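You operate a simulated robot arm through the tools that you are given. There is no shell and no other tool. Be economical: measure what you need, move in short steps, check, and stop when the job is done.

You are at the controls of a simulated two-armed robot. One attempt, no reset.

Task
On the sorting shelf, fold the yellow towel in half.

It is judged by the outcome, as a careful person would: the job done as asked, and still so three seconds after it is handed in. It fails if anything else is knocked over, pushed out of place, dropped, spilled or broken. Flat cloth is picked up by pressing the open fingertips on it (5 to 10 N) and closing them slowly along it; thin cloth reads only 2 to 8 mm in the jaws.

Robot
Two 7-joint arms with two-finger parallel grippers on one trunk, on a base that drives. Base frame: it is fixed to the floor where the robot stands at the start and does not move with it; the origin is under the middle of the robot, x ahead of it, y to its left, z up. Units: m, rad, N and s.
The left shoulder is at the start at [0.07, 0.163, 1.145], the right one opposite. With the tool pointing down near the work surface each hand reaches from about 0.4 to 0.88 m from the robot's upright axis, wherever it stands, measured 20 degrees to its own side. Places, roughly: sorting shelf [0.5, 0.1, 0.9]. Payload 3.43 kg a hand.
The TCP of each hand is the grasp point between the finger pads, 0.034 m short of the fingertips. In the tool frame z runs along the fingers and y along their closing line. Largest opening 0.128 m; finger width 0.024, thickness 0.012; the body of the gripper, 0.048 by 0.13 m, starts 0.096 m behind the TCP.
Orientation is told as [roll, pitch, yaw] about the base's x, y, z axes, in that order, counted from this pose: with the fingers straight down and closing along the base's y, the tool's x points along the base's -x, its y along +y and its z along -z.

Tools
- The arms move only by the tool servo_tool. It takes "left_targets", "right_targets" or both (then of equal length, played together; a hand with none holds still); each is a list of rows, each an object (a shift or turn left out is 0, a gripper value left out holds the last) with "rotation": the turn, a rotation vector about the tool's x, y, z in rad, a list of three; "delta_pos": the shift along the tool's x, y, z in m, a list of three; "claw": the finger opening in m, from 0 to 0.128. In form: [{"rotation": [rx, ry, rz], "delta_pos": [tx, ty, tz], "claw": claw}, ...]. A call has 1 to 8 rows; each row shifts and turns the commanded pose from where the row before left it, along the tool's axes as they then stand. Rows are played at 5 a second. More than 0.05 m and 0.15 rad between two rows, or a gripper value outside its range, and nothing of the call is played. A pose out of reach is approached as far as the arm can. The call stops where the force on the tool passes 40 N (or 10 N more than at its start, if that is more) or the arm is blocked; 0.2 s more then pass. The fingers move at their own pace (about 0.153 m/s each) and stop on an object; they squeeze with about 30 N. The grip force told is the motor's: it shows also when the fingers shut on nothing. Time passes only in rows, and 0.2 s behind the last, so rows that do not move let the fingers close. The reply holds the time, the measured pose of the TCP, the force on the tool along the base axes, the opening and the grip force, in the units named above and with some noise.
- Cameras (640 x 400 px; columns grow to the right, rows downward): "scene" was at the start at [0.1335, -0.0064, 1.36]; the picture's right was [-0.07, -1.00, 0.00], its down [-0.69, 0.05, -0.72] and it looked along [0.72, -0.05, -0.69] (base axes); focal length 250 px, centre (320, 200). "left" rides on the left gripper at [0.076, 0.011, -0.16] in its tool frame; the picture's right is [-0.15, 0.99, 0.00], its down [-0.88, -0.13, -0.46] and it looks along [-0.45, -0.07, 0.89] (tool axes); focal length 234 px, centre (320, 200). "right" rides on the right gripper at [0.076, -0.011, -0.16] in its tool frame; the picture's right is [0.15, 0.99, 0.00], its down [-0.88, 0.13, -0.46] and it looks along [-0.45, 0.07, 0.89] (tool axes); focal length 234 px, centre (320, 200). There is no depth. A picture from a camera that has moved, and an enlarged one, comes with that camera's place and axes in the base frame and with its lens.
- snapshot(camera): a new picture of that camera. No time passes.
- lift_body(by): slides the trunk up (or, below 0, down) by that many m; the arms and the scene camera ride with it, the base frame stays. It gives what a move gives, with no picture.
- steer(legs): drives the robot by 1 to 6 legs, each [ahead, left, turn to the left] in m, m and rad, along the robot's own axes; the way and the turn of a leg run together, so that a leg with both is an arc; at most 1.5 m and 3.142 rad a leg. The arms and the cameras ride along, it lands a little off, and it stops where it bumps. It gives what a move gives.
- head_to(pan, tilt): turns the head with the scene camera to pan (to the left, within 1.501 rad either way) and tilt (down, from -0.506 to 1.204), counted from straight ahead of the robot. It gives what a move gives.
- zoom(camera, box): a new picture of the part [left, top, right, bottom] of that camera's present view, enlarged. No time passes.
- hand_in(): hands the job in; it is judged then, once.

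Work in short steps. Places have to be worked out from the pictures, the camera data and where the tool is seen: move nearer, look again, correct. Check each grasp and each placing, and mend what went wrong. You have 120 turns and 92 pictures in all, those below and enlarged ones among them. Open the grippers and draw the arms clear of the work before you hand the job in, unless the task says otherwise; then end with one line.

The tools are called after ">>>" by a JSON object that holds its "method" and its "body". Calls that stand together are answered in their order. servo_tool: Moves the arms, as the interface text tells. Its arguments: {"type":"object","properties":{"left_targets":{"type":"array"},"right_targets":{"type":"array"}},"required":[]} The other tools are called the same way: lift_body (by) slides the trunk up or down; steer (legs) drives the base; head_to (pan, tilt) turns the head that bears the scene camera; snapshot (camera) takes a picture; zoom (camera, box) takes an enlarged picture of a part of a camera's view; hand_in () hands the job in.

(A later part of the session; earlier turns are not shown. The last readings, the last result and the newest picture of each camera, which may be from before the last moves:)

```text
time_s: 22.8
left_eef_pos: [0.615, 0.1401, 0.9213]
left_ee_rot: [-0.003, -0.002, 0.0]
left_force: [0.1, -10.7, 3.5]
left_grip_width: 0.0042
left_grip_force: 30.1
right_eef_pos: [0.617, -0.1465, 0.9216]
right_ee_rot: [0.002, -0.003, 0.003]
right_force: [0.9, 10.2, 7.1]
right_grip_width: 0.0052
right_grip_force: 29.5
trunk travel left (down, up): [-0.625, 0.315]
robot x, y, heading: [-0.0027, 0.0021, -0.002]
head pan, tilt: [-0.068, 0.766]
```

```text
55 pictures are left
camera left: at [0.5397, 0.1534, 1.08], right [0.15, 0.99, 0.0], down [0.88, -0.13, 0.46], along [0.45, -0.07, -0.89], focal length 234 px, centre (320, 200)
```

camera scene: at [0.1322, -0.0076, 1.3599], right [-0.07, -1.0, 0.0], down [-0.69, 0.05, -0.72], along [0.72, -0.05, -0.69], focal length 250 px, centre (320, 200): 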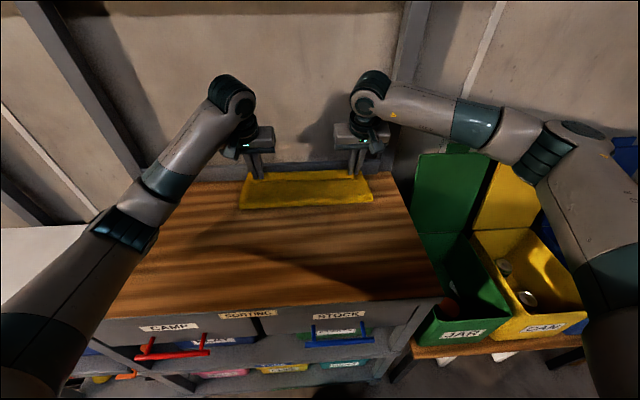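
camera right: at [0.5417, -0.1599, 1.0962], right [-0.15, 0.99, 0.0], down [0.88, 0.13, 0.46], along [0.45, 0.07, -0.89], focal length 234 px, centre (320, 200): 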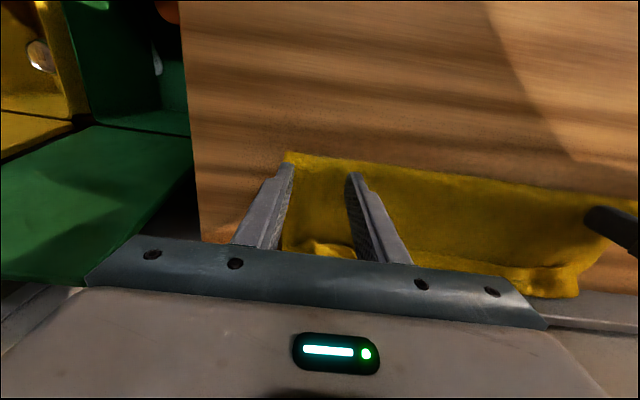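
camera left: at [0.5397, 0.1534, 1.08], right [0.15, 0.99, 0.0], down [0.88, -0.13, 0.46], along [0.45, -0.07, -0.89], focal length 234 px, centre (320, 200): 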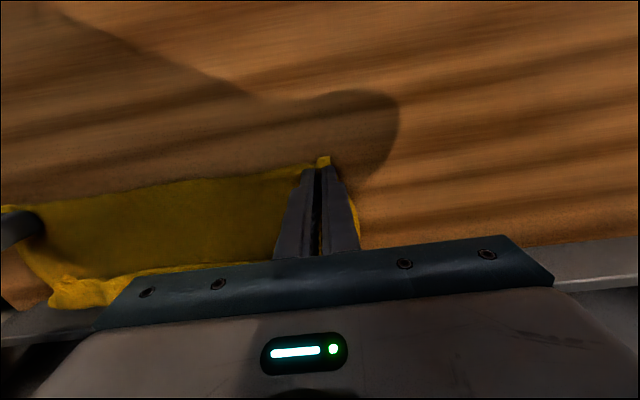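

Both hands hold the fold. I'll ease them inward and up a little, then pull the towel 8 cm toward the robot.

>>> {"method": "servo_tool", "body": {"left_targets": [{"delta_pos": [0, -0.005, -0.004]}, {"delta_pos": [0.016, 0, 0]}, {"delta_pos": [0.016, 0, 0]}, {"delta_pos": [0.016, 0, 0]}, {"delta_pos": [0.016, 0, 0]}, {"delta_pos": [0.016, 0, 0]}, {}], "right_targets": [{"delta_pos": [0, 0.005, -0.004]}, {"delta_pos": [0.016, 0, 0]}, {"delta_pos": [0.016, 0, 0]}, {"delta_pos": [0.016, 0, 0]}, {"delta_pos": [0.016, 0, 0]}, {"delta_pos": [0.016, 0, 0]}, {}]}}

>>> {"method": "snapshot", "body": {"camera": "left"}}

>>> {"method": "snapshot", "body": {"camera": "scene"}}

```text
time_s: 24.4
left_eef_pos: [0.5364, 0.1373, 0.9246]
left_ee_rot: [0.001, 0.0, 0.002]
left_force: [-0.6, -1.5, 0.4]
left_grip_width: 0.0041
left_grip_force: 29.9
right_eef_pos: [0.5381, -0.1436, 0.9253]
right_ee_rot: [0.0, 0.001, 0.001]
right_force: [0.9, 1.0, 1.1]
right_grip_width: 0.0046
right_grip_force: 29.8
trunk travel left (down, up): [-0.625, 0.315]
robot x, y, heading: [-0.0019, -0.0015, 0.002]
head pan, tilt: [-0.068, 0.766]
```

```text
54 pictures are left
camera left: at [0.4605, 0.1481, 1.0836], right [0.15, 0.99, 0.0], down [0.88, -0.13, 0.46], along [0.45, -0.07, -0.89], focal length 234 px, centre (320, 200)
```

left: 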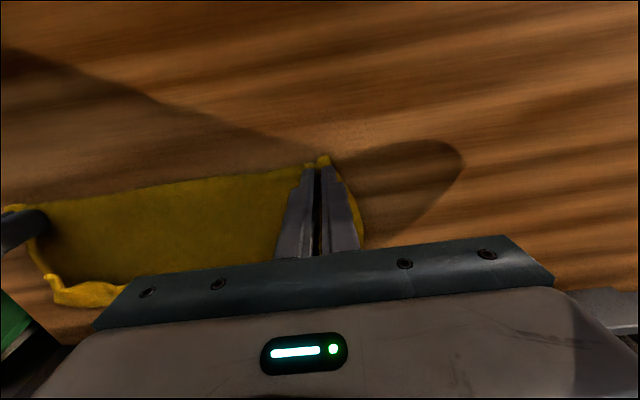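

```text
53 pictures are left
camera scene: at [0.1338, -0.0065, 1.36], right [-0.07, -1.0, 0.0], down [-0.69, 0.05, -0.72], along [0.72, -0.05, -0.69], focal length 250 px, centre (320, 200)
```

scene: 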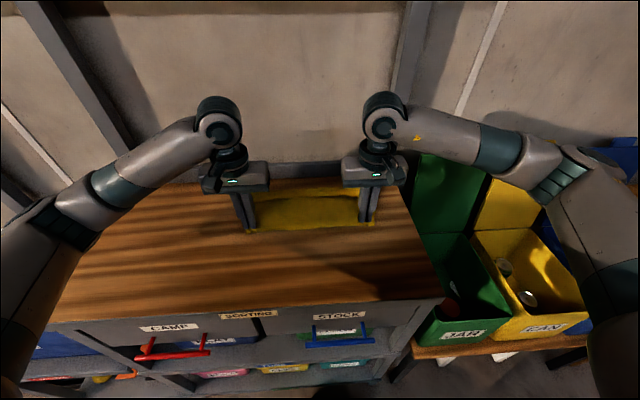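

The towel came along with the hands. I'll lower, open to spread the pinch, and retreat for a look.

>>> {"method": "servo_tool", "body": {"left_targets": [{"delta_pos": [0, 0, 0.004]}, {"delta_pos": [0, 0.004, 0], "claw": 0.012}, {"delta_pos": [0, 0.003, 0], "claw": 0.022}, {"claw": 0.032}, {"claw": 0.045}, {}], "right_targets": [{"delta_pos": [0, 0, 0.004]}, {"delta_pos": [0, -0.004, 0], "claw": 0.012}, {"delta_pos": [0, -0.003, 0], "claw": 0.022}, {"claw": 0.032}, {"claw": 0.045}, {}]}}

>>> {"method": "servo_tool", "body": {"left_targets": [{"delta_pos": [0, 0, -0.04]}, {"delta_pos": [0, 0, -0.04]}, {"delta_pos": [0, 0.045, -0.01]}, {"delta_pos": [0, 0.045, -0.01]}, {"delta_pos": [0.03, 0, 0]}, {"delta_pos": [0.03, 0, 0]}], "right_targets": [{"delta_pos": [0, 0, -0.04]}, {"delta_pos": [0, 0, -0.04]}, {"delta_pos": [0, -0.045, -0.01]}, {"delta_pos": [0, -0.045, -0.01]}, {"delta_pos": [0.03, 0, 0]}, {"delta_pos": [0.03, 0, 0]}]}}

>>> {"method": "zoom", "body": {"camera": "scene", "box": [220, 160, 400, 260]}}

>>> {"method": "snapshot", "body": {"camera": "left"}}

>>> {"method": "snapshot", "body": {"camera": "right"}}

```text
time_s: 25.8
left_eef_pos: [0.5366, 0.1436, 0.9221]
left_ee_rot: [0.0, -0.004, 0.003]
left_force: [-0.1, 0.9, 1.8]
left_grip_width: 0.0449
left_grip_force: 0.0
right_eef_pos: [0.5377, -0.1502, 0.9219]
right_ee_rot: [0.0, -0.001, -0.001]
right_force: [-0.3, -0.8, 4.3]
right_grip_width: 0.0431
right_grip_force: 0.0
trunk travel left (down, up): [-0.625, 0.315]
robot x, y, heading: [0.0008, -0.0021, -0.002]
head pan, tilt: [-0.068, 0.766]
```

```text
time_s: 27.2
left_eef_pos: [0.4732, 0.2332, 1.0228]
left_ee_rot: [0.001, -0.002, 0.001]
left_force: [0.6, -0.3, -0.7]
left_grip_width: 0.045
left_grip_force: 0.1
right_eef_pos: [0.4768, -0.2412, 1.0218]
right_ee_rot: [-0.002, -0.004, 0.0]
right_force: [-0.1, 0.1, -0.1]
right_grip_width: 0.045
right_grip_force: 0.0
trunk travel left (down, up): [-0.625, 0.315]
robot x, y, heading: [0.0013, -0.0013, -0.004]
head pan, tilt: [-0.068, 0.766]
```

```text
3.56 times, centred on (310, 210) of scene
camera zoom: at [0.1316, -0.0064, 1.3603], right [-0.07, -1.0, 0.0], down [-0.69, 0.05, -0.72], along [0.72, -0.05, -0.69], focal length 889 px, centre (356, 164)
```

zoom: 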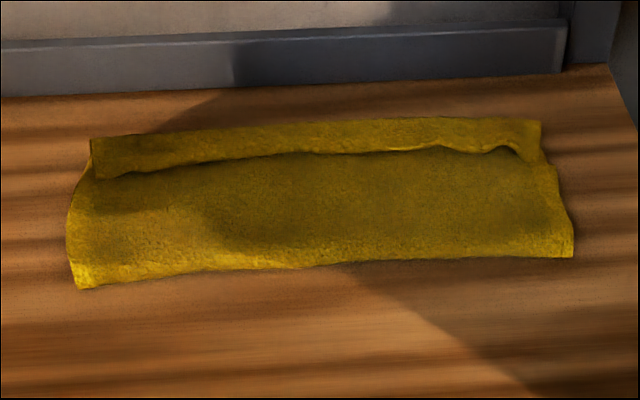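

```text
51 pictures are left
camera left: at [0.3975, 0.2458, 1.1803], right [0.14, 0.99, 0.0], down [0.88, -0.13, 0.46], along [0.45, -0.07, -0.89], focal length 234 px, centre (320, 200)
```

left: 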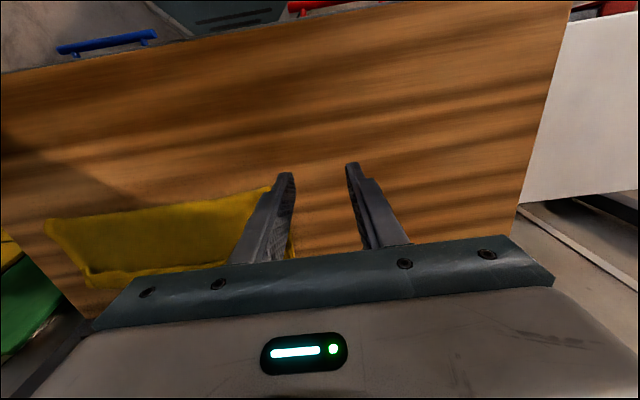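

```text
50 pictures are left
camera right: at [0.3999, -0.2516, 1.1799], right [-0.15, 0.99, 0.0], down [0.88, 0.13, 0.46], along [0.45, 0.07, -0.89], focal length 234 px, centre (320, 200)
```

right: 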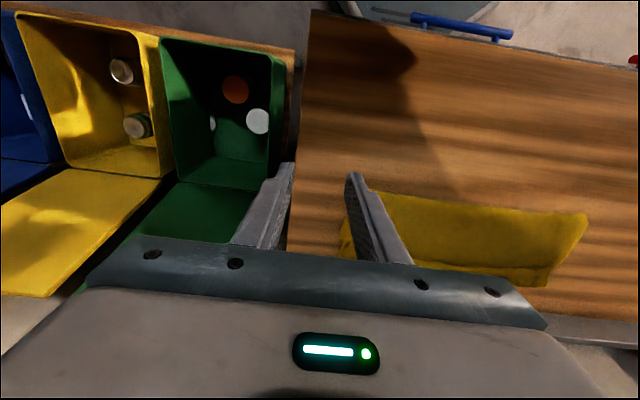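

There's room now. The strip is a flap about 3.5 cm wide lying on top, with its near edge at x≈0.62–0.63 and the far bend at ≈0.665. I'll bring both hands in wide open, just in front of the flap, and use the four fingertips to brush it forward.

>>> {"method": "servo_tool", "body": {"left_targets": [{"delta_pos": [-0.028, -0.036, 0.015], "claw": 0.128}, {"delta_pos": [-0.028, -0.036, 0.015]}, {"delta_pos": [-0.028, -0.036, 0.015]}, {"delta_pos": [-0.028, -0.036, 0.015]}, {"delta_pos": [0, 0, 0.025]}, {}], "right_targets": [{"delta_pos": [-0.027, 0.038, 0.015], "claw": 0.128}, {"delta_pos": [-0.027, 0.038, 0.015]}, {"delta_pos": [-0.027, 0.038, 0.015]}, {"delta_pos": [-0.027, 0.038, 0.015]}, {"delta_pos": [0, 0, 0.025]}, {}]}}

>>> {"method": "snapshot", "body": {"camera": "left"}}

>>> {"method": "snapshot", "body": {"camera": "right"}}

>>> {"method": "zoom", "body": {"camera": "scene", "box": [220, 160, 400, 260]}}

```text
time_s: 28.6
left_eef_pos: [0.5878, 0.0893, 0.9354]
left_ee_rot: [0.001, 0.0, 0.0]
left_force: [-0.3, 0.5, 0.4]
left_grip_width: 0.1282
left_grip_force: 0.2
right_eef_pos: [0.5862, -0.0895, 0.9357]
right_ee_rot: [-0.001, -0.001, 0.0]
right_force: [0.8, 0.6, 0.4]
right_grip_width: 0.128
right_grip_force: 0.0
trunk travel left (down, up): [-0.625, 0.315]
robot x, y, heading: [0.0013, 0.0001, -0.003]
head pan, tilt: [-0.068, 0.766]
```

```text
49 pictures are left
camera left: at [0.512, 0.1006, 1.0937], right [0.15, 0.99, 0.0], down [0.88, -0.13, 0.46], along [0.45, -0.07, -0.89], focal length 234 px, centre (320, 200)
```

left: 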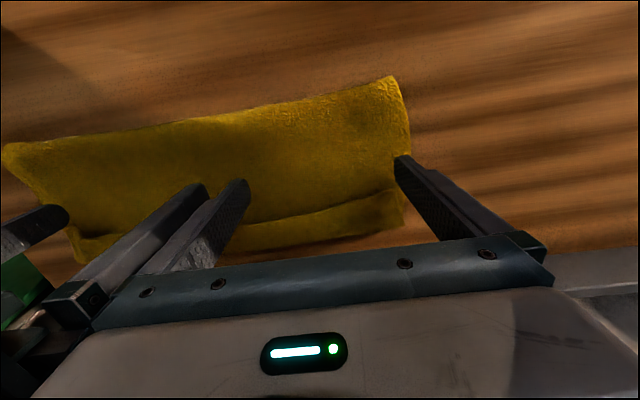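

```text
48 pictures are left
camera right: at [0.5104, -0.0997, 1.0948], right [-0.15, 0.99, 0.0], down [0.88, 0.13, 0.46], along [0.45, 0.07, -0.89], focal length 234 px, centre (320, 200)
```

right: 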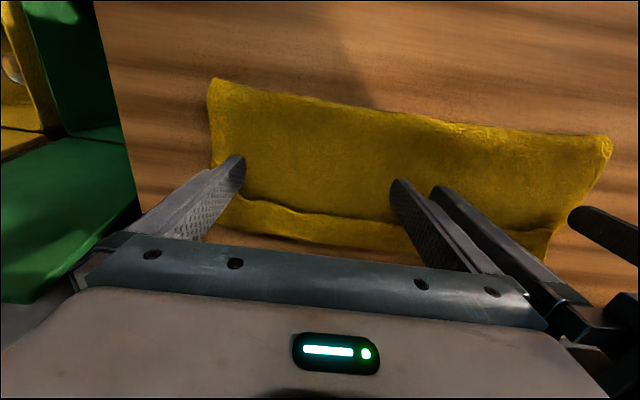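

```text
3.56 times, centred on (310, 210) of scene
camera zoom: at [0.1337, -0.0063, 1.36], right [-0.07, -1.0, 0.0], down [-0.69, 0.05, -0.72], along [0.72, -0.05, -0.69], focal length 889 px, centre (356, 164)
```

zoom: 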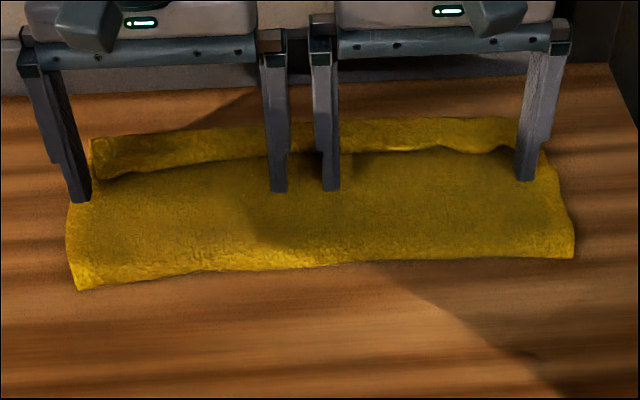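

The wide-open fingertips are just in front of the flap. I'll lower them to skim height and sweep forward, watching the force.

>>> {"method": "servo_tool", "body": {"left_targets": [{"delta_pos": [0, 0, 0.0115]}, {"delta_pos": [-0.012, 0, 0]}, {"delta_pos": [-0.012, 0, 0]}, {"delta_pos": [-0.012, 0, -0.001]}, {"delta_pos": [-0.012, 0, -0.001]}, {"delta_pos": [-0.012, 0, -0.001]}, {}], "right_targets": [{"delta_pos": [0, 0, 0.0115]}, {"delta_pos": [-0.012, 0, 0]}, {"delta_pos": [-0.012, 0, 0]}, {"delta_pos": [-0.012, 0, -0.001]}, {"delta_pos": [-0.012, 0, -0.001]}, {"delta_pos": [-0.012, 0, -0.001]}, {}]}}

>>> {"method": "snapshot", "body": {"camera": "left"}}

>>> {"method": "zoom", "body": {"camera": "scene", "box": [220, 160, 400, 260]}}

```text
time_s: 30.2
left_eef_pos: [0.6494, 0.09, 0.9267]
left_ee_rot: [-0.001, -0.001, 0.002]
left_force: [0.3, 0.3, 0.1]
left_grip_width: 0.128
left_grip_force: 0.0
right_eef_pos: [0.6465, -0.0889, 0.928]
right_ee_rot: [0.0, -0.003, 0.0]
right_force: [0.1, -0.5, 0.2]
right_grip_width: 0.1283
right_grip_force: 0.0
trunk travel left (down, up): [-0.625, 0.315]
robot x, y, heading: [0.0002, -0.0016, 0.002]
head pan, tilt: [-0.068, 0.766]
```

```text
46 pictures are left
camera left: at [0.5724, 0.1016, 1.0864], right [0.15, 0.99, 0.0], down [0.88, -0.13, 0.46], along [0.45, -0.07, -0.89], focal length 234 px, centre (320, 200)
```

left: 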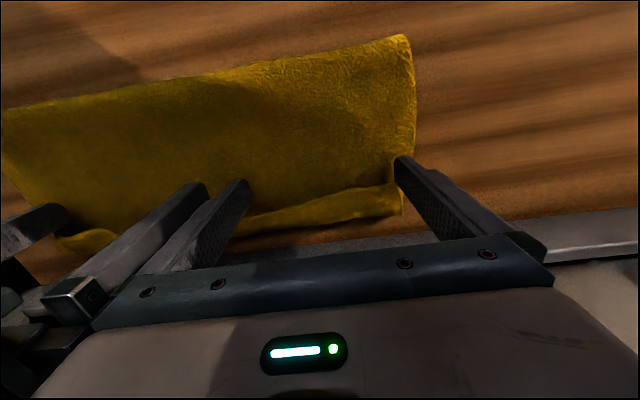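

```text
3.56 times, centred on (310, 210) of scene
camera zoom: at [0.1332, -0.0065, 1.3601], right [-0.07, -1.0, 0.0], down [-0.69, 0.05, -0.72], along [0.72, -0.05, -0.69], focal length 889 px, centre (356, 164)
```

zoom: 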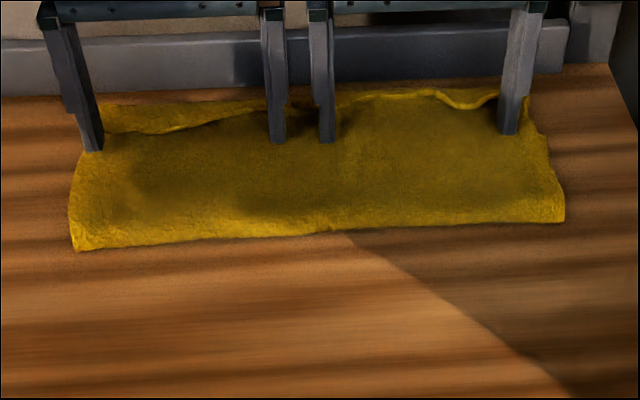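

The sweep mostly slid the whole towel forward about 4 cm, since it moves easily as a unit. I'll press lightly on both layers and drag it back toward me. After that I'll pin it with one hand while the other brushes.

>>> {"method": "servo_tool", "body": {"left_targets": [{"delta_pos": [0, 0, -0.015]}, {"delta_pos": [0.045, 0, 0]}, {"delta_pos": [0, 0, 0.012]}, {"delta_pos": [0, 0, 0.008]}, {"delta_pos": [0, 0, 0.002]}, {}], "right_targets": [{"delta_pos": [0, 0, -0.015]}, {"delta_pos": [0.045, 0, 0]}, {"delta_pos": [0, 0, 0.012]}, {"delta_pos": [0, 0, 0.009]}, {"delta_pos": [0, 0, 0.002]}, {}]}}

```text
time_s: 31.6
left_eef_pos: [0.6026, 0.0891, 0.9207]
left_ee_rot: [0.0, -0.005, 0.001]
left_force: [-0.1, -1.4, 3.3]
left_grip_width: 0.128
left_grip_force: 0.1
right_eef_pos: [0.5993, -0.0897, 0.9192]
right_ee_rot: [0.0, -0.003, 0.0]
right_force: [1.3, 1.1, 10.6]
right_grip_width: 0.1279
right_grip_force: 0.0
trunk travel left (down, up): [-0.625, 0.315]
robot x, y, heading: [0.0011, -0.0012, 0.003]
head pan, tilt: [-0.068, 0.766]
```

Contact is 3–10 N, so I'll drag the towel 8 cm toward the robot.

>>> {"method": "servo_tool", "body": {"left_targets": [{"delta_pos": [0.01, 0, 0.0005]}, {"delta_pos": [0.014, 0, 0]}, {"delta_pos": [0.014, 0, 0]}, {"delta_pos": [0.014, 0, 0]}, {"delta_pos": [0.014, 0, 0]}, {"delta_pos": [0.014, 0, 0]}, {}], "right_targets": [{"delta_pos": [0.01, 0, 0]}, {"delta_pos": [0.014, 0, 0]}, {"delta_pos": [0.014, 0, 0]}, {"delta_pos": [0.014, 0, 0]}, {"delta_pos": [0.014, 0, 0]}, {"delta_pos": [0.014, 0, 0]}, {}]}}

>>> {"method": "snapshot", "body": {"camera": "left"}}

>>> {"method": "zoom", "body": {"camera": "scene", "box": [220, 160, 400, 280]}}

```text
time_s: 33.2
left_eef_pos: [0.5226, 0.0882, 0.92]
left_ee_rot: [-0.001, -0.003, 0.001]
left_force: [2.8, -1.4, 7.5]
left_grip_width: 0.1279
left_grip_force: 0.1
right_eef_pos: [0.5193, -0.0888, 0.9198]
right_ee_rot: [-0.001, -0.002, -0.001]
right_force: [3.1, 1.0, 14.3]
right_grip_width: 0.1282
right_grip_force: 0.1
trunk travel left (down, up): [-0.625, 0.315]
robot x, y, heading: [-0.0007, -0.0001, 0.006]
head pan, tilt: [-0.068, 0.766]
```

```text
44 pictures are left
camera left: at [0.4461, 0.1013, 1.0792], right [0.15, 0.99, 0.0], down [0.88, -0.13, 0.46], along [0.45, -0.07, -0.89], focal length 234 px, centre (320, 200)
```

left: 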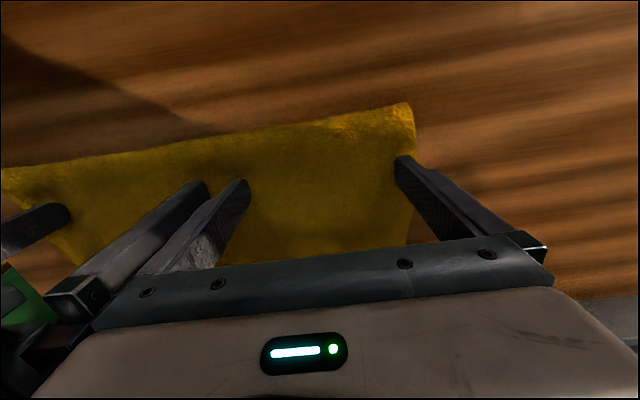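

```text
3.33 times, centred on (310, 220) of scene
camera zoom: at [0.1321, -0.0063, 1.3602], right [-0.07, -1.0, 0.0], down [-0.69, 0.05, -0.72], along [0.72, -0.05, -0.69], focal length 834 px, centre (353, 133)
```

zoom: 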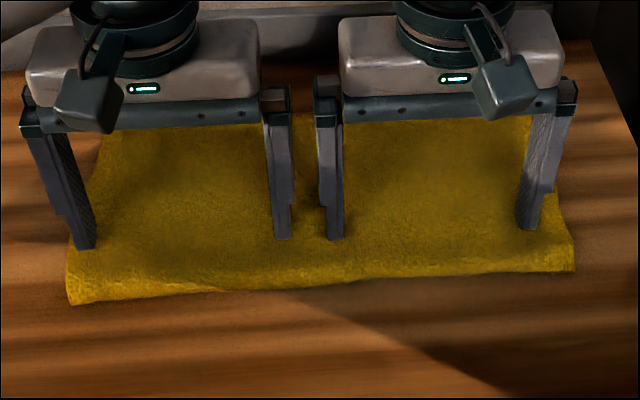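

The towel came back with the hands and looks flatter. I'll lift the hands clear to inspect it.

>>> {"method": "servo_tool", "body": {"left_targets": [{"delta_pos": [0, 0, -0.04]}, {"delta_pos": [0, 0, -0.04]}, {"delta_pos": [0, 0.045, -0.01]}, {"delta_pos": [0, 0.045, -0.01]}, {"delta_pos": [0, 0.045, 0]}], "right_targets": [{"delta_pos": [0, 0, -0.04]}, {"delta_pos": [0, 0, -0.04]}, {"delta_pos": [0, -0.045, -0.01]}, {"delta_pos": [0, -0.045, -0.01]}, {"delta_pos": [0, -0.045, 0]}]}}

>>> {"method": "zoom", "body": {"camera": "scene", "box": [220, 160, 400, 260]}}

>>> {"method": "snapshot", "body": {"camera": "left"}}

>>> {"method": "snapshot", "body": {"camera": "right"}}

```text
time_s: 34.4
left_eef_pos: [0.5217, 0.2244, 1.0207]
left_ee_rot: [0.0, -0.002, -0.001]
left_force: [0.1, 0.4, 0.8]
left_grip_width: 0.1282
left_grip_force: 0.1
right_eef_pos: [0.5193, -0.2236, 1.0186]
right_ee_rot: [-0.001, -0.001, 0.002]
right_force: [-1.1, 0.1, -1.1]
right_grip_width: 0.1281
right_grip_force: 0.1
trunk travel left (down, up): [-0.625, 0.315]
robot x, y, heading: [-0.0007, 0.002, 0.002]
head pan, tilt: [-0.068, 0.766]
```

```text
3.56 times, centred on (310, 210) of scene
camera zoom: at [0.1324, -0.0065, 1.3602], right [-0.07, -1.0, 0.0], down [-0.69, 0.05, -0.72], along [0.72, -0.05, -0.69], focal length 889 px, centre (356, 164)
```

zoom: 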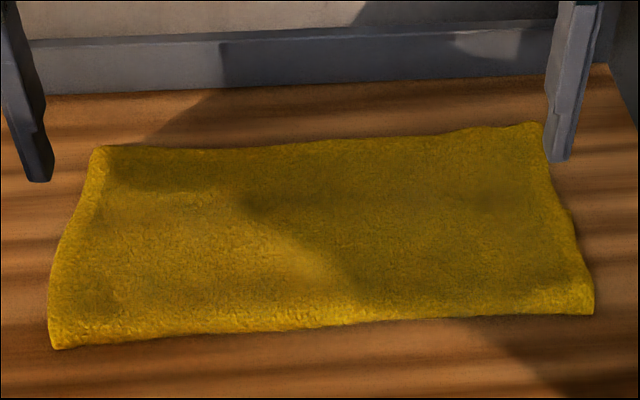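

```text
41 pictures are left
camera left: at [0.4464, 0.2369, 1.179], right [0.15, 0.99, 0.0], down [0.88, -0.13, 0.46], along [0.45, -0.07, -0.89], focal length 234 px, centre (320, 200)
```

left: 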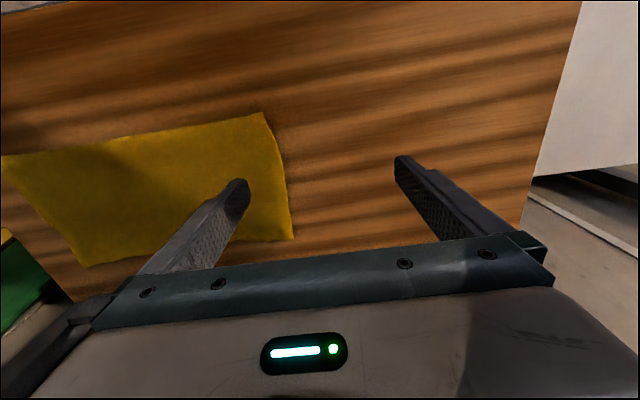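

```text
40 pictures are left
camera right: at [0.4433, -0.235, 1.1781], right [-0.15, 0.99, 0.0], down [0.88, 0.13, 0.46], along [0.45, 0.07, -0.89], focal length 234 px, centre (320, 200)
```

right: 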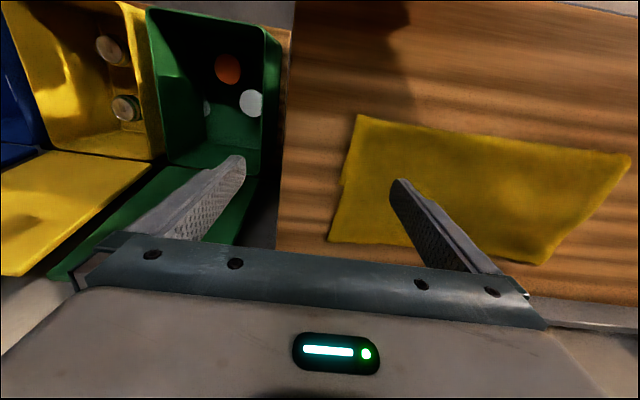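

The flap is now fully unfolded. The right-hand view shows a step at x≈0.56, so the bottom layer is only about 0.10 deep and the top is 0.185: the fold line overshot and needs shifting by about 4 cm. I'll first drag the towel 5 cm forward for working room, then re-lift the top edge and re-lay it in line with the bottom edge. Now I'll position to press.

>>> {"method": "servo_tool", "body": {"left_targets": [{"delta_pos": [0, -0.045, 0.015]}, {"delta_pos": [0, -0.045, 0.015]}, {"delta_pos": [0, -0.044, 0.02]}, {"delta_pos": [0, 0, 0.035]}, {"delta_pos": [0, 0, 0.0125]}, {"delta_pos": [0, 0, 0.0025]}, {}], "right_targets": [{"delta_pos": [0, 0.045, 0.015]}, {"delta_pos": [0, 0.045, 0.015]}, {"delta_pos": [0, 0.044, 0.02]}, {"delta_pos": [0, 0, 0.033]}, {"delta_pos": [0, 0, 0.0125]}, {"delta_pos": [0, 0, 0.0025]}, {}]}}

>>> {"method": "zoom", "body": {"camera": "right", "box": [100, 50, 640, 290]}}

```text
time_s: 36.0
left_eef_pos: [0.5233, 0.0903, 0.9204]
left_ee_rot: [0.0, -0.002, 0.001]
left_force: [1.8, -0.3, 8.0]
left_grip_width: 0.1278
left_grip_force: 0.0
right_eef_pos: [0.5204, -0.0898, 0.9213]
right_ee_rot: [-0.001, -0.002, -0.001]
right_force: [1.6, 1.1, 3.5]
right_grip_width: 0.1279
right_grip_force: 0.0
trunk travel left (down, up): [-0.625, 0.315]
robot x, y, heading: [-0.003, -0.0043, -0.001]
head pan, tilt: [-0.068, 0.766]
```

```text
1.19 times, centred on (370, 170) of right
camera zoom: at [0.444, -0.1011, 1.0804], right [-0.15, 0.99, 0.0], down [0.88, 0.13, 0.46], along [0.45, 0.07, -0.89], focal length 278 px, centre (261, 236)
```

zoom: 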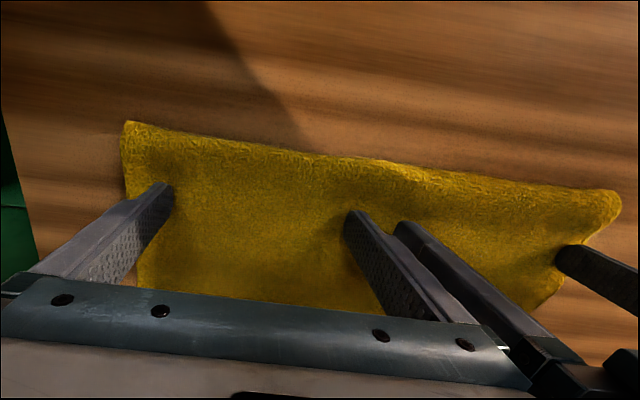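

The press is 3–8 N on both layers. I'll drag the towel 5 cm forward.

>>> {"method": "servo_tool", "body": {"left_targets": [{"delta_pos": [-0.01, 0, 0]}, {"delta_pos": [-0.01, 0, 0]}, {"delta_pos": [-0.01, 0, 0]}, {"delta_pos": [-0.01, 0, 0]}, {"delta_pos": [-0.01, 0, 0]}, {}], "right_targets": [{"delta_pos": [-0.01, 0, 0.0005]}, {"delta_pos": [-0.01, 0, 0]}, {"delta_pos": [-0.01, 0, 0]}, {"delta_pos": [-0.01, 0, 0]}, {"delta_pos": [-0.01, 0, 0]}, {}]}}

>>> {"method": "servo_tool", "body": {"left_targets": [{"delta_pos": [0, 0, -0.04], "claw": 0.045}, {"delta_pos": [0, 0, -0.03]}, {"delta_pos": [-0.04, 0.02, 0]}, {"delta_pos": [-0.04, 0.025, 0]}, {}], "right_targets": [{"delta_pos": [0, 0, -0.04], "claw": 0.045}, {"delta_pos": [0, 0, -0.03]}, {"delta_pos": [-0.04, -0.03, 0]}, {"delta_pos": [-0.04, -0.025, 0]}, {}]}}

>>> {"method": "zoom", "body": {"camera": "scene", "box": [220, 160, 400, 260]}}

>>> {"method": "snapshot", "body": {"camera": "left"}}

>>> {"method": "snapshot", "body": {"camera": "right"}}

```text
time_s: 37.4
left_eef_pos: [0.5735, 0.0914, 0.9201]
left_ee_rot: [0.001, -0.003, 0.001]
left_force: [-2.2, 0.5, 7.5]
left_grip_width: 0.1278
left_grip_force: 0.1
right_eef_pos: [0.5688, -0.0906, 0.9214]
right_ee_rot: [0.0, -0.001, 0.002]
right_force: [-1.0, 0.3, 3.1]
right_grip_width: 0.1281
right_grip_force: 0.2
trunk travel left (down, up): [-0.625, 0.315]
robot x, y, heading: [-0.0039, 0.0026, 0.0]
head pan, tilt: [-0.068, 0.766]
```

```text
time_s: 38.6
left_eef_pos: [0.6517, 0.1349, 0.9908]
left_ee_rot: [0.0, -0.001, 0.001]
left_force: [1.1, -0.5, -0.3]
left_grip_width: 0.0452
left_grip_force: 0.0
right_eef_pos: [0.6516, -0.1454, 0.9907]
right_ee_rot: [0.001, -0.001, -0.001]
right_force: [-0.3, 0.2, 0.3]
right_grip_width: 0.0452
right_grip_force: 0.0
trunk travel left (down, up): [-0.625, 0.315]
robot x, y, heading: [-0.0004, -0.0007, 0.003]
head pan, tilt: [-0.068, 0.766]
```

```text
3.56 times, centred on (310, 210) of scene
camera zoom: at [0.1327, -0.0067, 1.3601], right [-0.07, -1.0, 0.0], down [-0.69, 0.05, -0.72], along [0.72, -0.05, -0.69], focal length 889 px, centre (356, 164)
```

zoom: 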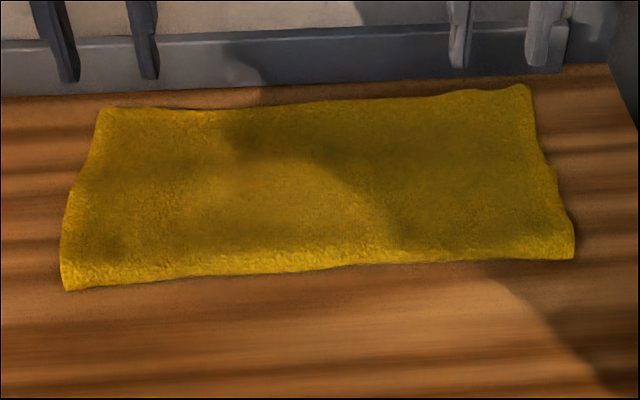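

```text
37 pictures are left
camera left: at [0.576, 0.1478, 1.1501], right [0.15, 0.99, 0.0], down [0.88, -0.13, 0.46], along [0.45, -0.07, -0.89], focal length 234 px, centre (320, 200)
```

left: 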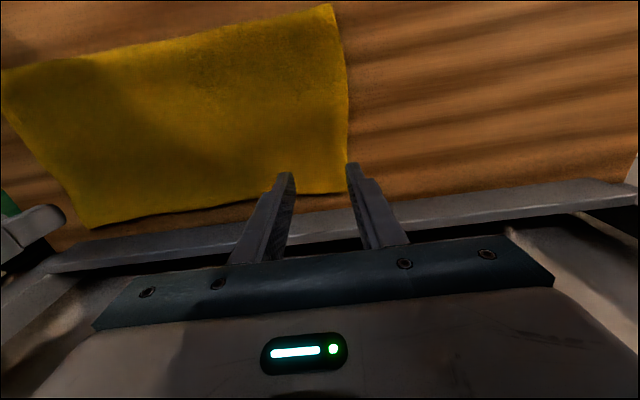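

```text
36 pictures are left
camera right: at [0.5745, -0.1561, 1.1499], right [-0.15, 0.99, 0.0], down [0.88, 0.13, 0.46], along [0.45, 0.07, -0.89], focal length 234 px, centre (320, 200)
```

right: 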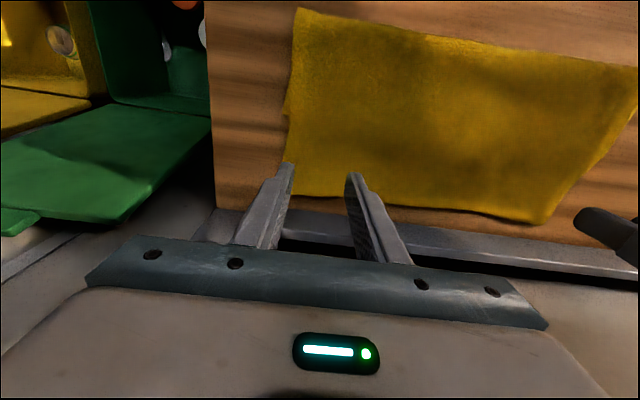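

The towel lies flat. The top far corners are at about (0.704, 0.16) and (0.708, −0.18), and the bottom edge's step is at x≈0.62. I'll move over the far edge to re-grip it.

>>> {"method": "servo_tool", "body": {"left_targets": [{"delta_pos": [-0.0455, -0.01, 0]}, {"delta_pos": [0, 0, 0.04]}, {"delta_pos": [0, 0, 0.025]}, {"delta_pos": [0, 0, 0.006]}, {"delta_pos": [0, 0, 0.003]}, {}], "right_targets": [{"delta_pos": [-0.0455, 0, 0]}, {"delta_pos": [0, 0, 0.04]}, {"delta_pos": [0, 0, 0.025]}, {"delta_pos": [0, 0, 0.006]}, {"delta_pos": [0, 0, 0.003]}, {}]}}

>>> {"method": "snapshot", "body": {"camera": "left"}}

```text
time_s: 40.0
left_eef_pos: [0.6987, 0.1253, 0.9169]
left_ee_rot: [0.0, -0.002, 0.0]
left_force: [2.2, 0.4, 5.9]
left_grip_width: 0.045
left_grip_force: 0.0
right_eef_pos: [0.6948, -0.1457, 0.9179]
right_ee_rot: [0.0, -0.003, -0.001]
right_force: [1.3, -0.4, 7.4]
right_grip_width: 0.0449
right_grip_force: 0.0
trunk travel left (down, up): [-0.625, 0.315]
robot x, y, heading: [0.003, 0.0002, 0.002]
head pan, tilt: [-0.068, 0.766]
```

```text
35 pictures are left
camera left: at [0.6221, 0.1374, 1.076], right [0.15, 0.99, 0.0], down [0.88, -0.13, 0.46], along [0.45, -0.07, -0.89], focal length 234 px, centre (320, 200)
```

left: 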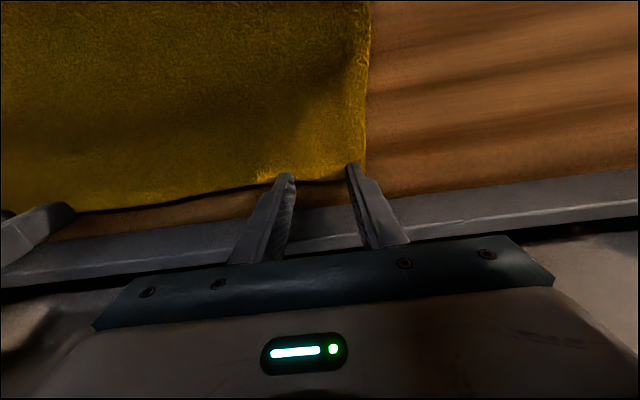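

Contact is 6–7 N with the fingers overlapping the edge by about 1.3 cm. I'll close slowly.

>>> {"method": "servo_tool", "body": {"left_targets": [{"claw": 0.039}, {"claw": 0.033}, {"claw": 0.027}, {"claw": 0.021}, {"claw": 0.016}, {"claw": 0.01}, {"claw": 0.004}, {"claw": 0.0}], "right_targets": [{"claw": 0.039}, {"claw": 0.033}, {"claw": 0.027}, {"claw": 0.021}, {"claw": 0.016}, {"claw": 0.01}, {"claw": 0.004}, {"claw": 0.0}]}}

>>> {"method": "snapshot", "body": {"camera": "left"}}

>>> {"method": "snapshot", "body": {"camera": "right"}}

```text
time_s: 41.8
left_eef_pos: [0.6977, 0.1252, 0.9173]
left_ee_rot: [-0.002, -0.001, 0.0]
left_force: [0.3, -10.1, 7.0]
left_grip_width: 0.0034
left_grip_force: 30.5
right_eef_pos: [0.6949, -0.1447, 0.9175]
right_ee_rot: [0.004, -0.003, 0.001]
right_force: [-0.4, 10.8, 7.9]
right_grip_width: 0.0047
right_grip_force: 29.8
trunk travel left (down, up): [-0.625, 0.315]
robot x, y, heading: [-0.0001, -0.0007, -0.001]
head pan, tilt: [-0.068, 0.766]
```

```text
34 pictures are left
camera left: at [0.6214, 0.1369, 1.076], right [0.15, 0.99, 0.0], down [0.88, -0.13, 0.46], along [0.45, -0.07, -0.89], focal length 234 px, centre (320, 200)
```

left: 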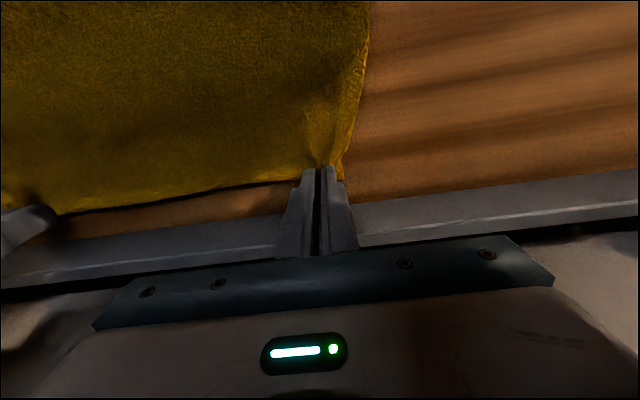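

```text
33 pictures are left
camera right: at [0.6184, -0.1557, 1.0763], right [-0.15, 0.99, 0.0], down [0.88, 0.13, 0.46], along [0.45, 0.07, -0.89], focal length 234 px, centre (320, 200)
```

right: 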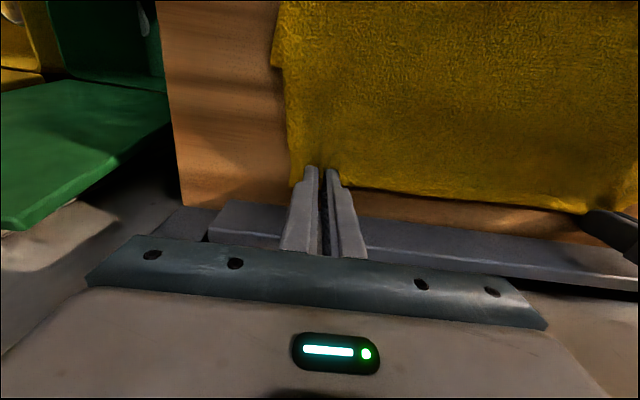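

Both hands hold the edge, at 3.4 and 4.7 mm. I'll lift it and carry it back toward the robot so the fold line unrolls.

>>> {"method": "servo_tool", "body": {"left_targets": [{"delta_pos": [0.01, -0.004, -0.035]}, {"delta_pos": [0.03, 0, -0.035]}, {"delta_pos": [0.04, 0, -0.025]}, {"delta_pos": [0.04, 0, -0.015]}, {"delta_pos": [0.04, 0, -0.01]}, {"delta_pos": [0.045, 0, 0]}, {"delta_pos": [0.04, 0, 0.01]}, {"delta_pos": [0.035, 0, 0.015]}], "right_targets": [{"delta_pos": [0.01, 0.004, -0.035]}, {"delta_pos": [0.03, 0, -0.035]}, {"delta_pos": [0.04, 0, -0.025]}, {"delta_pos": [0.04, 0, -0.015]}, {"delta_pos": [0.04, 0, -0.01]}, {"delta_pos": [0.045, 0, 0]}, {"delta_pos": [0.04, 0, 0.01]}, {"delta_pos": [0.035, 0, 0.015]}]}}

>>> {"method": "zoom", "body": {"camera": "scene", "box": [200, 140, 420, 280]}}

>>> {"method": "snapshot", "body": {"camera": "right"}}

```text
time_s: 43.6
left_eef_pos: [0.4182, 0.1206, 1.0108]
left_ee_rot: [-0.002, -0.002, 0.003]
left_force: [0.2, -4.8, 0.1]
left_grip_width: 0.0034
left_grip_force: 30.0
right_eef_pos: [0.4162, -0.1414, 1.0106]
right_ee_rot: [-0.001, -0.002, -0.001]
right_force: [1.0, 4.8, 0.4]
right_grip_width: 0.0045
right_grip_force: 29.9
trunk travel left (down, up): [-0.625, 0.315]
robot x, y, heading: [-0.0006, -0.0015, 0.002]
head pan, tilt: [-0.068, 0.766]
```

```text
2.86 times, centred on (310, 210) of scene
camera zoom: at [0.1326, -0.0066, 1.3602], right [-0.07, -1.0, 0.0], down [-0.69, 0.05, -0.72], along [0.72, -0.05, -0.69], focal length 714 px, centre (349, 171)
```

zoom: 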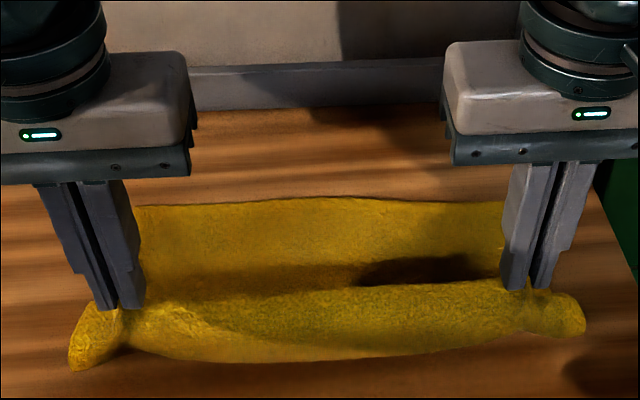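

```text
31 pictures are left
camera right: at [0.3393, -0.1517, 1.1701], right [-0.15, 0.99, 0.0], down [0.88, 0.13, 0.46], along [0.45, 0.07, -0.89], focal length 234 px, centre (320, 200)
```

right: 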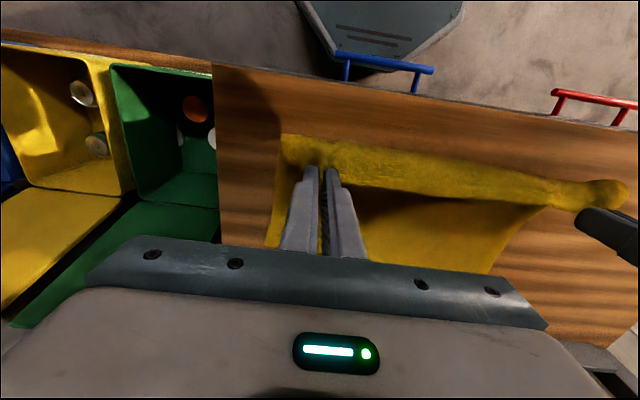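

The loop has rolled back as wanted. The bottom edge is visible at x≈0.595, so I'll bring the top edge over and set it down there.

>>> {"method": "servo_tool", "body": {"left_targets": [{"delta_pos": [-0.032, 0, -0.019]}, {"delta_pos": [-0.042, 0, 0]}, {"delta_pos": [-0.04, 0, 0.02]}, {"delta_pos": [-0.035, 0, 0.035]}, {"delta_pos": [-0.02, 0, 0.03]}, {}], "right_targets": [{"delta_pos": [-0.032, 0, -0.019]}, {"delta_pos": [-0.042, 0, 0]}, {"delta_pos": [-0.04, 0, 0.02]}, {"delta_pos": [-0.035, 0, 0.035]}, {"delta_pos": [-0.02, 0, 0.03]}, {}]}}

>>> {"method": "zoom", "body": {"camera": "scene", "box": [200, 140, 420, 280]}}

>>> {"method": "snapshot", "body": {"camera": "left"}}

>>> {"method": "snapshot", "body": {"camera": "right"}}

```text
time_s: 45.0
left_eef_pos: [0.5871, 0.1206, 0.9443]
left_ee_rot: [0.0, -0.002, 0.0]
left_force: [-0.6, -4.6, 0.3]
left_grip_width: 0.0035
left_grip_force: 30.1
right_eef_pos: [0.5853, -0.1407, 0.9455]
right_ee_rot: [0.0, -0.001, 0.0]
right_force: [0.1, 4.6, 0.8]
right_grip_width: 0.0046
right_grip_force: 29.6
trunk travel left (down, up): [-0.625, 0.315]
robot x, y, heading: [0.0019, 0.0022, 0.001]
head pan, tilt: [-0.068, 0.766]
```

```text
2.86 times, centred on (310, 210) of scene
camera zoom: at [0.1325, -0.0065, 1.3602], right [-0.07, -1.0, 0.0], down [-0.69, 0.05, -0.72], along [0.72, -0.05, -0.69], focal length 714 px, centre (349, 171)
```

zoom: 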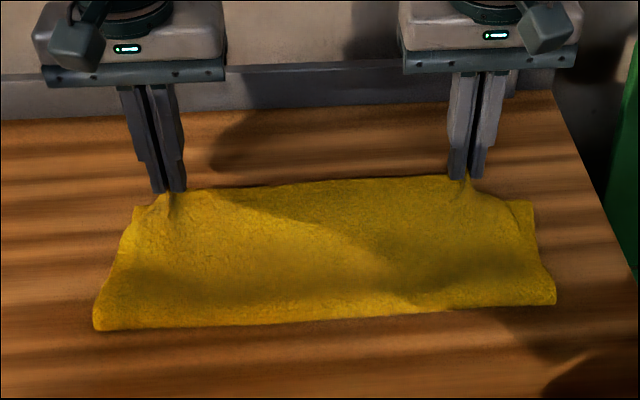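

```text
29 pictures are left
camera left: at [0.5109, 0.1329, 1.1032], right [0.15, 0.99, 0.0], down [0.88, -0.13, 0.46], along [0.45, -0.07, -0.89], focal length 234 px, centre (320, 200)
```

left: 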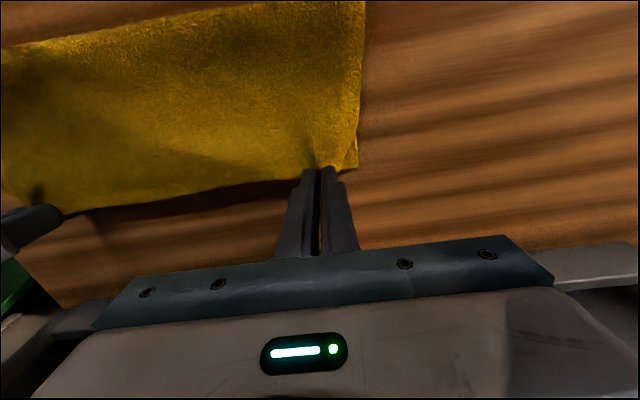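

```text
28 pictures are left
camera right: at [0.5084, -0.1515, 1.1048], right [-0.15, 0.99, 0.0], down [0.88, 0.13, 0.46], along [0.45, 0.07, -0.89], focal length 234 px, centre (320, 200)
```

right: 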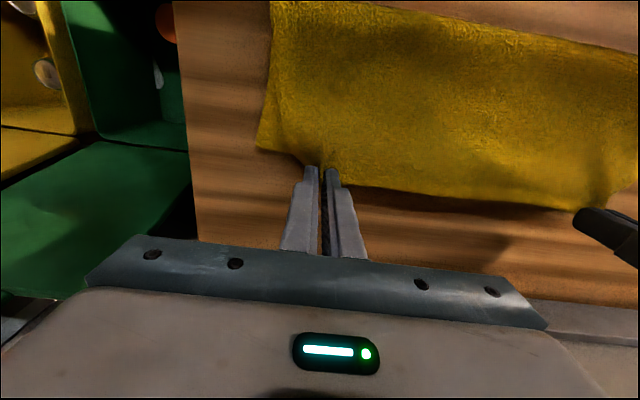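

The bottom corners show at x≈0.595 on the left and 0.576 on the right. I'll trim each hand to match and lower onto the bottom layer.

>>> {"method": "servo_tool", "body": {"left_targets": [{"delta_pos": [-0.003, 0.002, 0.01]}, {"delta_pos": [0, 0.002, 0.009]}, {"delta_pos": [0, 0, 0.003]}, {}], "right_targets": [{"delta_pos": [0.006, -0.002, 0.01]}, {"delta_pos": [0, -0.002, 0.009]}, {"delta_pos": [0, 0, 0.003]}, {}]}}

```text
time_s: 46.0
left_eef_pos: [0.5904, 0.1235, 0.922]
left_ee_rot: [0.0, -0.002, 0.0]
left_force: [-0.7, -12.1, 1.7]
left_grip_width: 0.0033
left_grip_force: 29.9
right_eef_pos: [0.5791, -0.1452, 0.9246]
right_ee_rot: [0.002, -0.002, 0.0]
right_force: [0.3, 12.1, 1.1]
right_grip_width: 0.0047
right_grip_force: 29.6
trunk travel left (down, up): [-0.625, 0.315]
robot x, y, heading: [-0.0006, 0.0018, 0.001]
head pan, tilt: [-0.068, 0.766]
```

The edge is down. I'll open slowly to spread the pinch, then rise straight up.

>>> {"method": "servo_tool", "body": {"left_targets": [{"claw": 0.012}, {"claw": 0.02}, {"claw": 0.028}, {"claw": 0.036}, {"claw": 0.045}, {}], "right_targets": [{"claw": 0.012}, {"claw": 0.02}, {"claw": 0.028}, {"claw": 0.036}, {"claw": 0.045}, {}]}}

>>> {"method": "servo_tool", "body": {"left_targets": [{"delta_pos": [0, 0, -0.02]}, {"delta_pos": [0, 0, -0.04]}, {"delta_pos": [0, 0, -0.04]}, {"delta_pos": [0, 0.045, 0]}, {"delta_pos": [0, 0.045, 0]}, {"delta_pos": [0.03, 0, 0]}], "right_targets": [{"delta_pos": [0, 0, -0.02]}, {"delta_pos": [0, 0, -0.04]}, {"delta_pos": [0, 0, -0.04]}, {"delta_pos": [0, -0.045, 0]}, {"delta_pos": [0, -0.045, 0]}, {"delta_pos": [0.03, 0, 0]}]}}

>>> {"method": "zoom", "body": {"camera": "scene", "box": [210, 170, 410, 280]}}

>>> {"method": "zoom", "body": {"camera": "left", "box": [0, 50, 340, 270]}}

>>> {"method": "zoom", "body": {"camera": "right", "box": [300, 50, 640, 270]}}

```text
time_s: 47.4
left_eef_pos: [0.5916, 0.1252, 0.9228]
left_ee_rot: [-0.001, 0.001, 0.001]
left_force: [0.9, 0.1, 0.9]
left_grip_width: 0.0447
left_grip_force: 0.2
right_eef_pos: [0.5793, -0.1449, 0.924]
right_ee_rot: [0.001, -0.001, 0.0]
right_force: [-0.4, -0.2, 0.1]
right_grip_width: 0.0448
right_grip_force: 0.0
trunk travel left (down, up): [-0.625, 0.315]
robot x, y, heading: [-0.0018, 0.0, 0.002]
head pan, tilt: [-0.068, 0.766]
```

```text
time_s: 48.8
left_eef_pos: [0.5603, 0.2151, 1.0223]
left_ee_rot: [0.001, -0.003, 0.003]
left_force: [-0.8, 0.4, -0.7]
left_grip_width: 0.045
left_grip_force: 0.2
right_eef_pos: [0.5478, -0.2355, 1.0223]
right_ee_rot: [-0.001, -0.001, 0.0]
right_force: [-0.1, 0.0, -0.7]
right_grip_width: 0.0453
right_grip_force: 0.0
trunk travel left (down, up): [-0.625, 0.315]
robot x, y, heading: [0.0024, 0.0012, 0.0]
head pan, tilt: [-0.068, 0.766]
```

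```text
3.20 times, centred on (310, 225) of scene
camera zoom: at [0.1317, -0.0064, 1.3603], right [-0.07, -1.0, 0.0], down [-0.69, 0.05, -0.72], along [0.72, -0.05, -0.69], focal length 800 px, centre (352, 120)
```

zoom: 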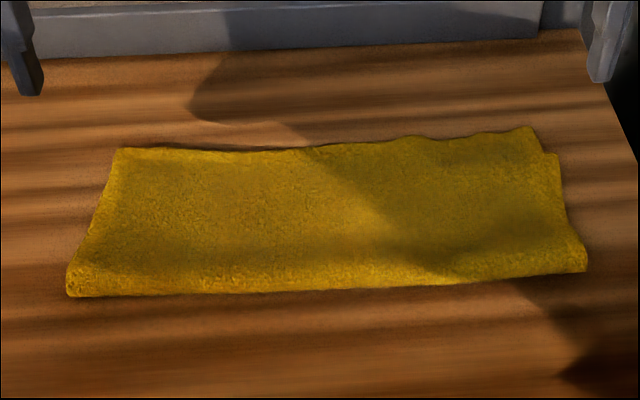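

```text
1.82 times, centred on (170, 160) of left
camera zoom: at [0.4841, 0.227, 1.1818], right [0.15, 0.99, 0.0], down [0.88, -0.13, 0.46], along [0.45, -0.07, -0.89], focal length 426 px, centre (593, 273)
```

zoom: 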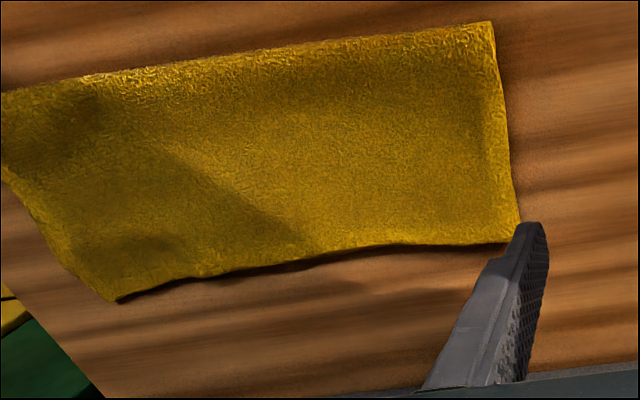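

```text
1.82 times, centred on (470, 160) of right
camera zoom: at [0.4711, -0.2471, 1.182], right [-0.15, 0.99, 0.0], down [0.88, 0.13, 0.46], along [0.45, 0.07, -0.89], focal length 426 px, centre (47, 273)
```

zoom: 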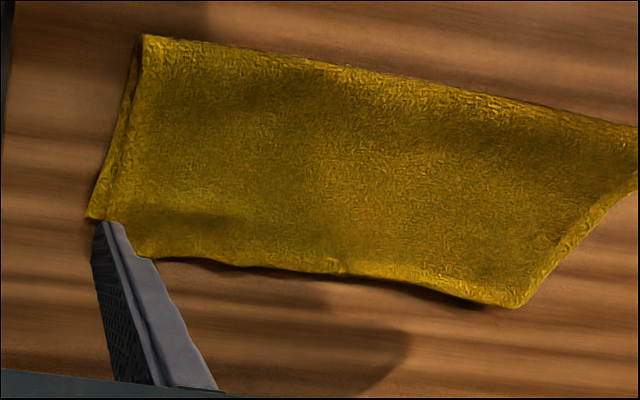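

The towel is folded with the fold at x≈0.462 and the top edge at ≈0.607. On the right, though, the top corner overshoots the bottom corner by about 3 cm (0.61 against 0.575). I'll re-lay just that corner with the right hand, starting by moving over it.

>>> {"method": "servo_tool", "body": {"right_targets": [{"delta_pos": [-0.02, 0.038, 0.02]}, {"delta_pos": [-0.035, 0.0375, 0]}, {"delta_pos": [0, 0, 0.04]}, {"delta_pos": [0, 0, 0.035]}, {}]}}

>>> {"method": "snapshot", "body": {"camera": "right"}}

```text
refused: row 2 steps farther than a row can; nothing moved
```

```text
24 pictures are left
camera right: at [0.4711, -0.2471, 1.182], right [-0.15, 0.99, 0.0], down [0.88, 0.13, 0.46], along [0.45, 0.07, -0.89], focal length 234 px, centre (320, 200)
```

right: 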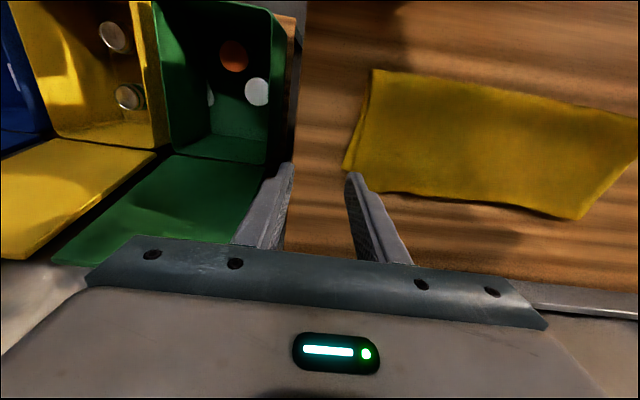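

That row exceeded the step limit, so nothing moved. I'll split the motion into smaller rows.

>>> {"method": "servo_tool", "body": {"right_targets": [{"delta_pos": [-0.019, 0.026, 0.02]}, {"delta_pos": [-0.018, 0.025, 0.01]}, {"delta_pos": [-0.018, 0.0245, 0]}, {"delta_pos": [0, 0, 0.035]}, {"delta_pos": [0, 0, 0.02]}, {}]}}

>>> {"method": "snapshot", "body": {"camera": "right"}}

```text
time_s: 50.2
left_eef_pos: [0.562, 0.2142, 1.0217]
left_ee_rot: [0.001, 0.0, 0.002]
left_force: [-0.3, -0.2, 0.8]
left_grip_width: 0.0451
left_grip_force: 0.2
right_eef_pos: [0.6039, -0.1577, 0.9373]
right_ee_rot: [-0.001, -0.003, 0.0]
right_force: [0.1, -0.8, -0.6]
right_grip_width: 0.0452
right_grip_force: 0.1
trunk travel left (down, up): [-0.625, 0.315]
robot x, y, heading: [-0.0034, -0.0, -0.003]
head pan, tilt: [-0.068, 0.766]
```

```text
23 pictures are left
camera right: at [0.5279, -0.1695, 1.0971], right [-0.15, 0.99, 0.0], down [0.88, 0.13, 0.46], along [0.45, 0.07, -0.89], focal length 234 px, centre (320, 200)
```

right: 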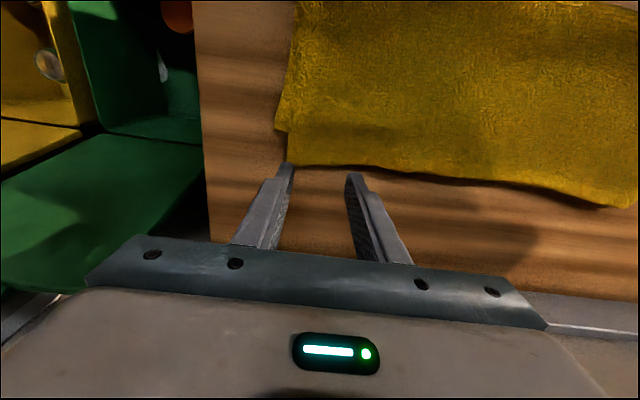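

From here the top edge is at x≈0.598 and the bottom corner at 0.573. I'll shift back 1 cm so the fingers catch only the overhanging top layer, then lower to contact.

>>> {"method": "servo_tool", "body": {"right_targets": [{"delta_pos": [0.009, 0, 0.01]}, {"delta_pos": [0, 0, 0.006]}, {"delta_pos": [0, 0, 0.004]}, {}]}}

```text
time_s: 51.2
left_eef_pos: [0.5625, 0.2137, 1.0238]
left_ee_rot: [0.001, 0.0, 0.002]
left_force: [-0.7, -0.4, -0.1]
left_grip_width: 0.0449
left_grip_force: 0.0
right_eef_pos: [0.5951, -0.159, 0.9186]
right_ee_rot: [-0.001, -0.003, -0.001]
right_force: [-0.5, 0.4, 1.5]
right_grip_width: 0.0451
right_grip_force: 0.2
trunk travel left (down, up): [-0.625, 0.315]
robot x, y, heading: [-0.002, 0.0021, 0.002]
head pan, tilt: [-0.068, 0.766]
```

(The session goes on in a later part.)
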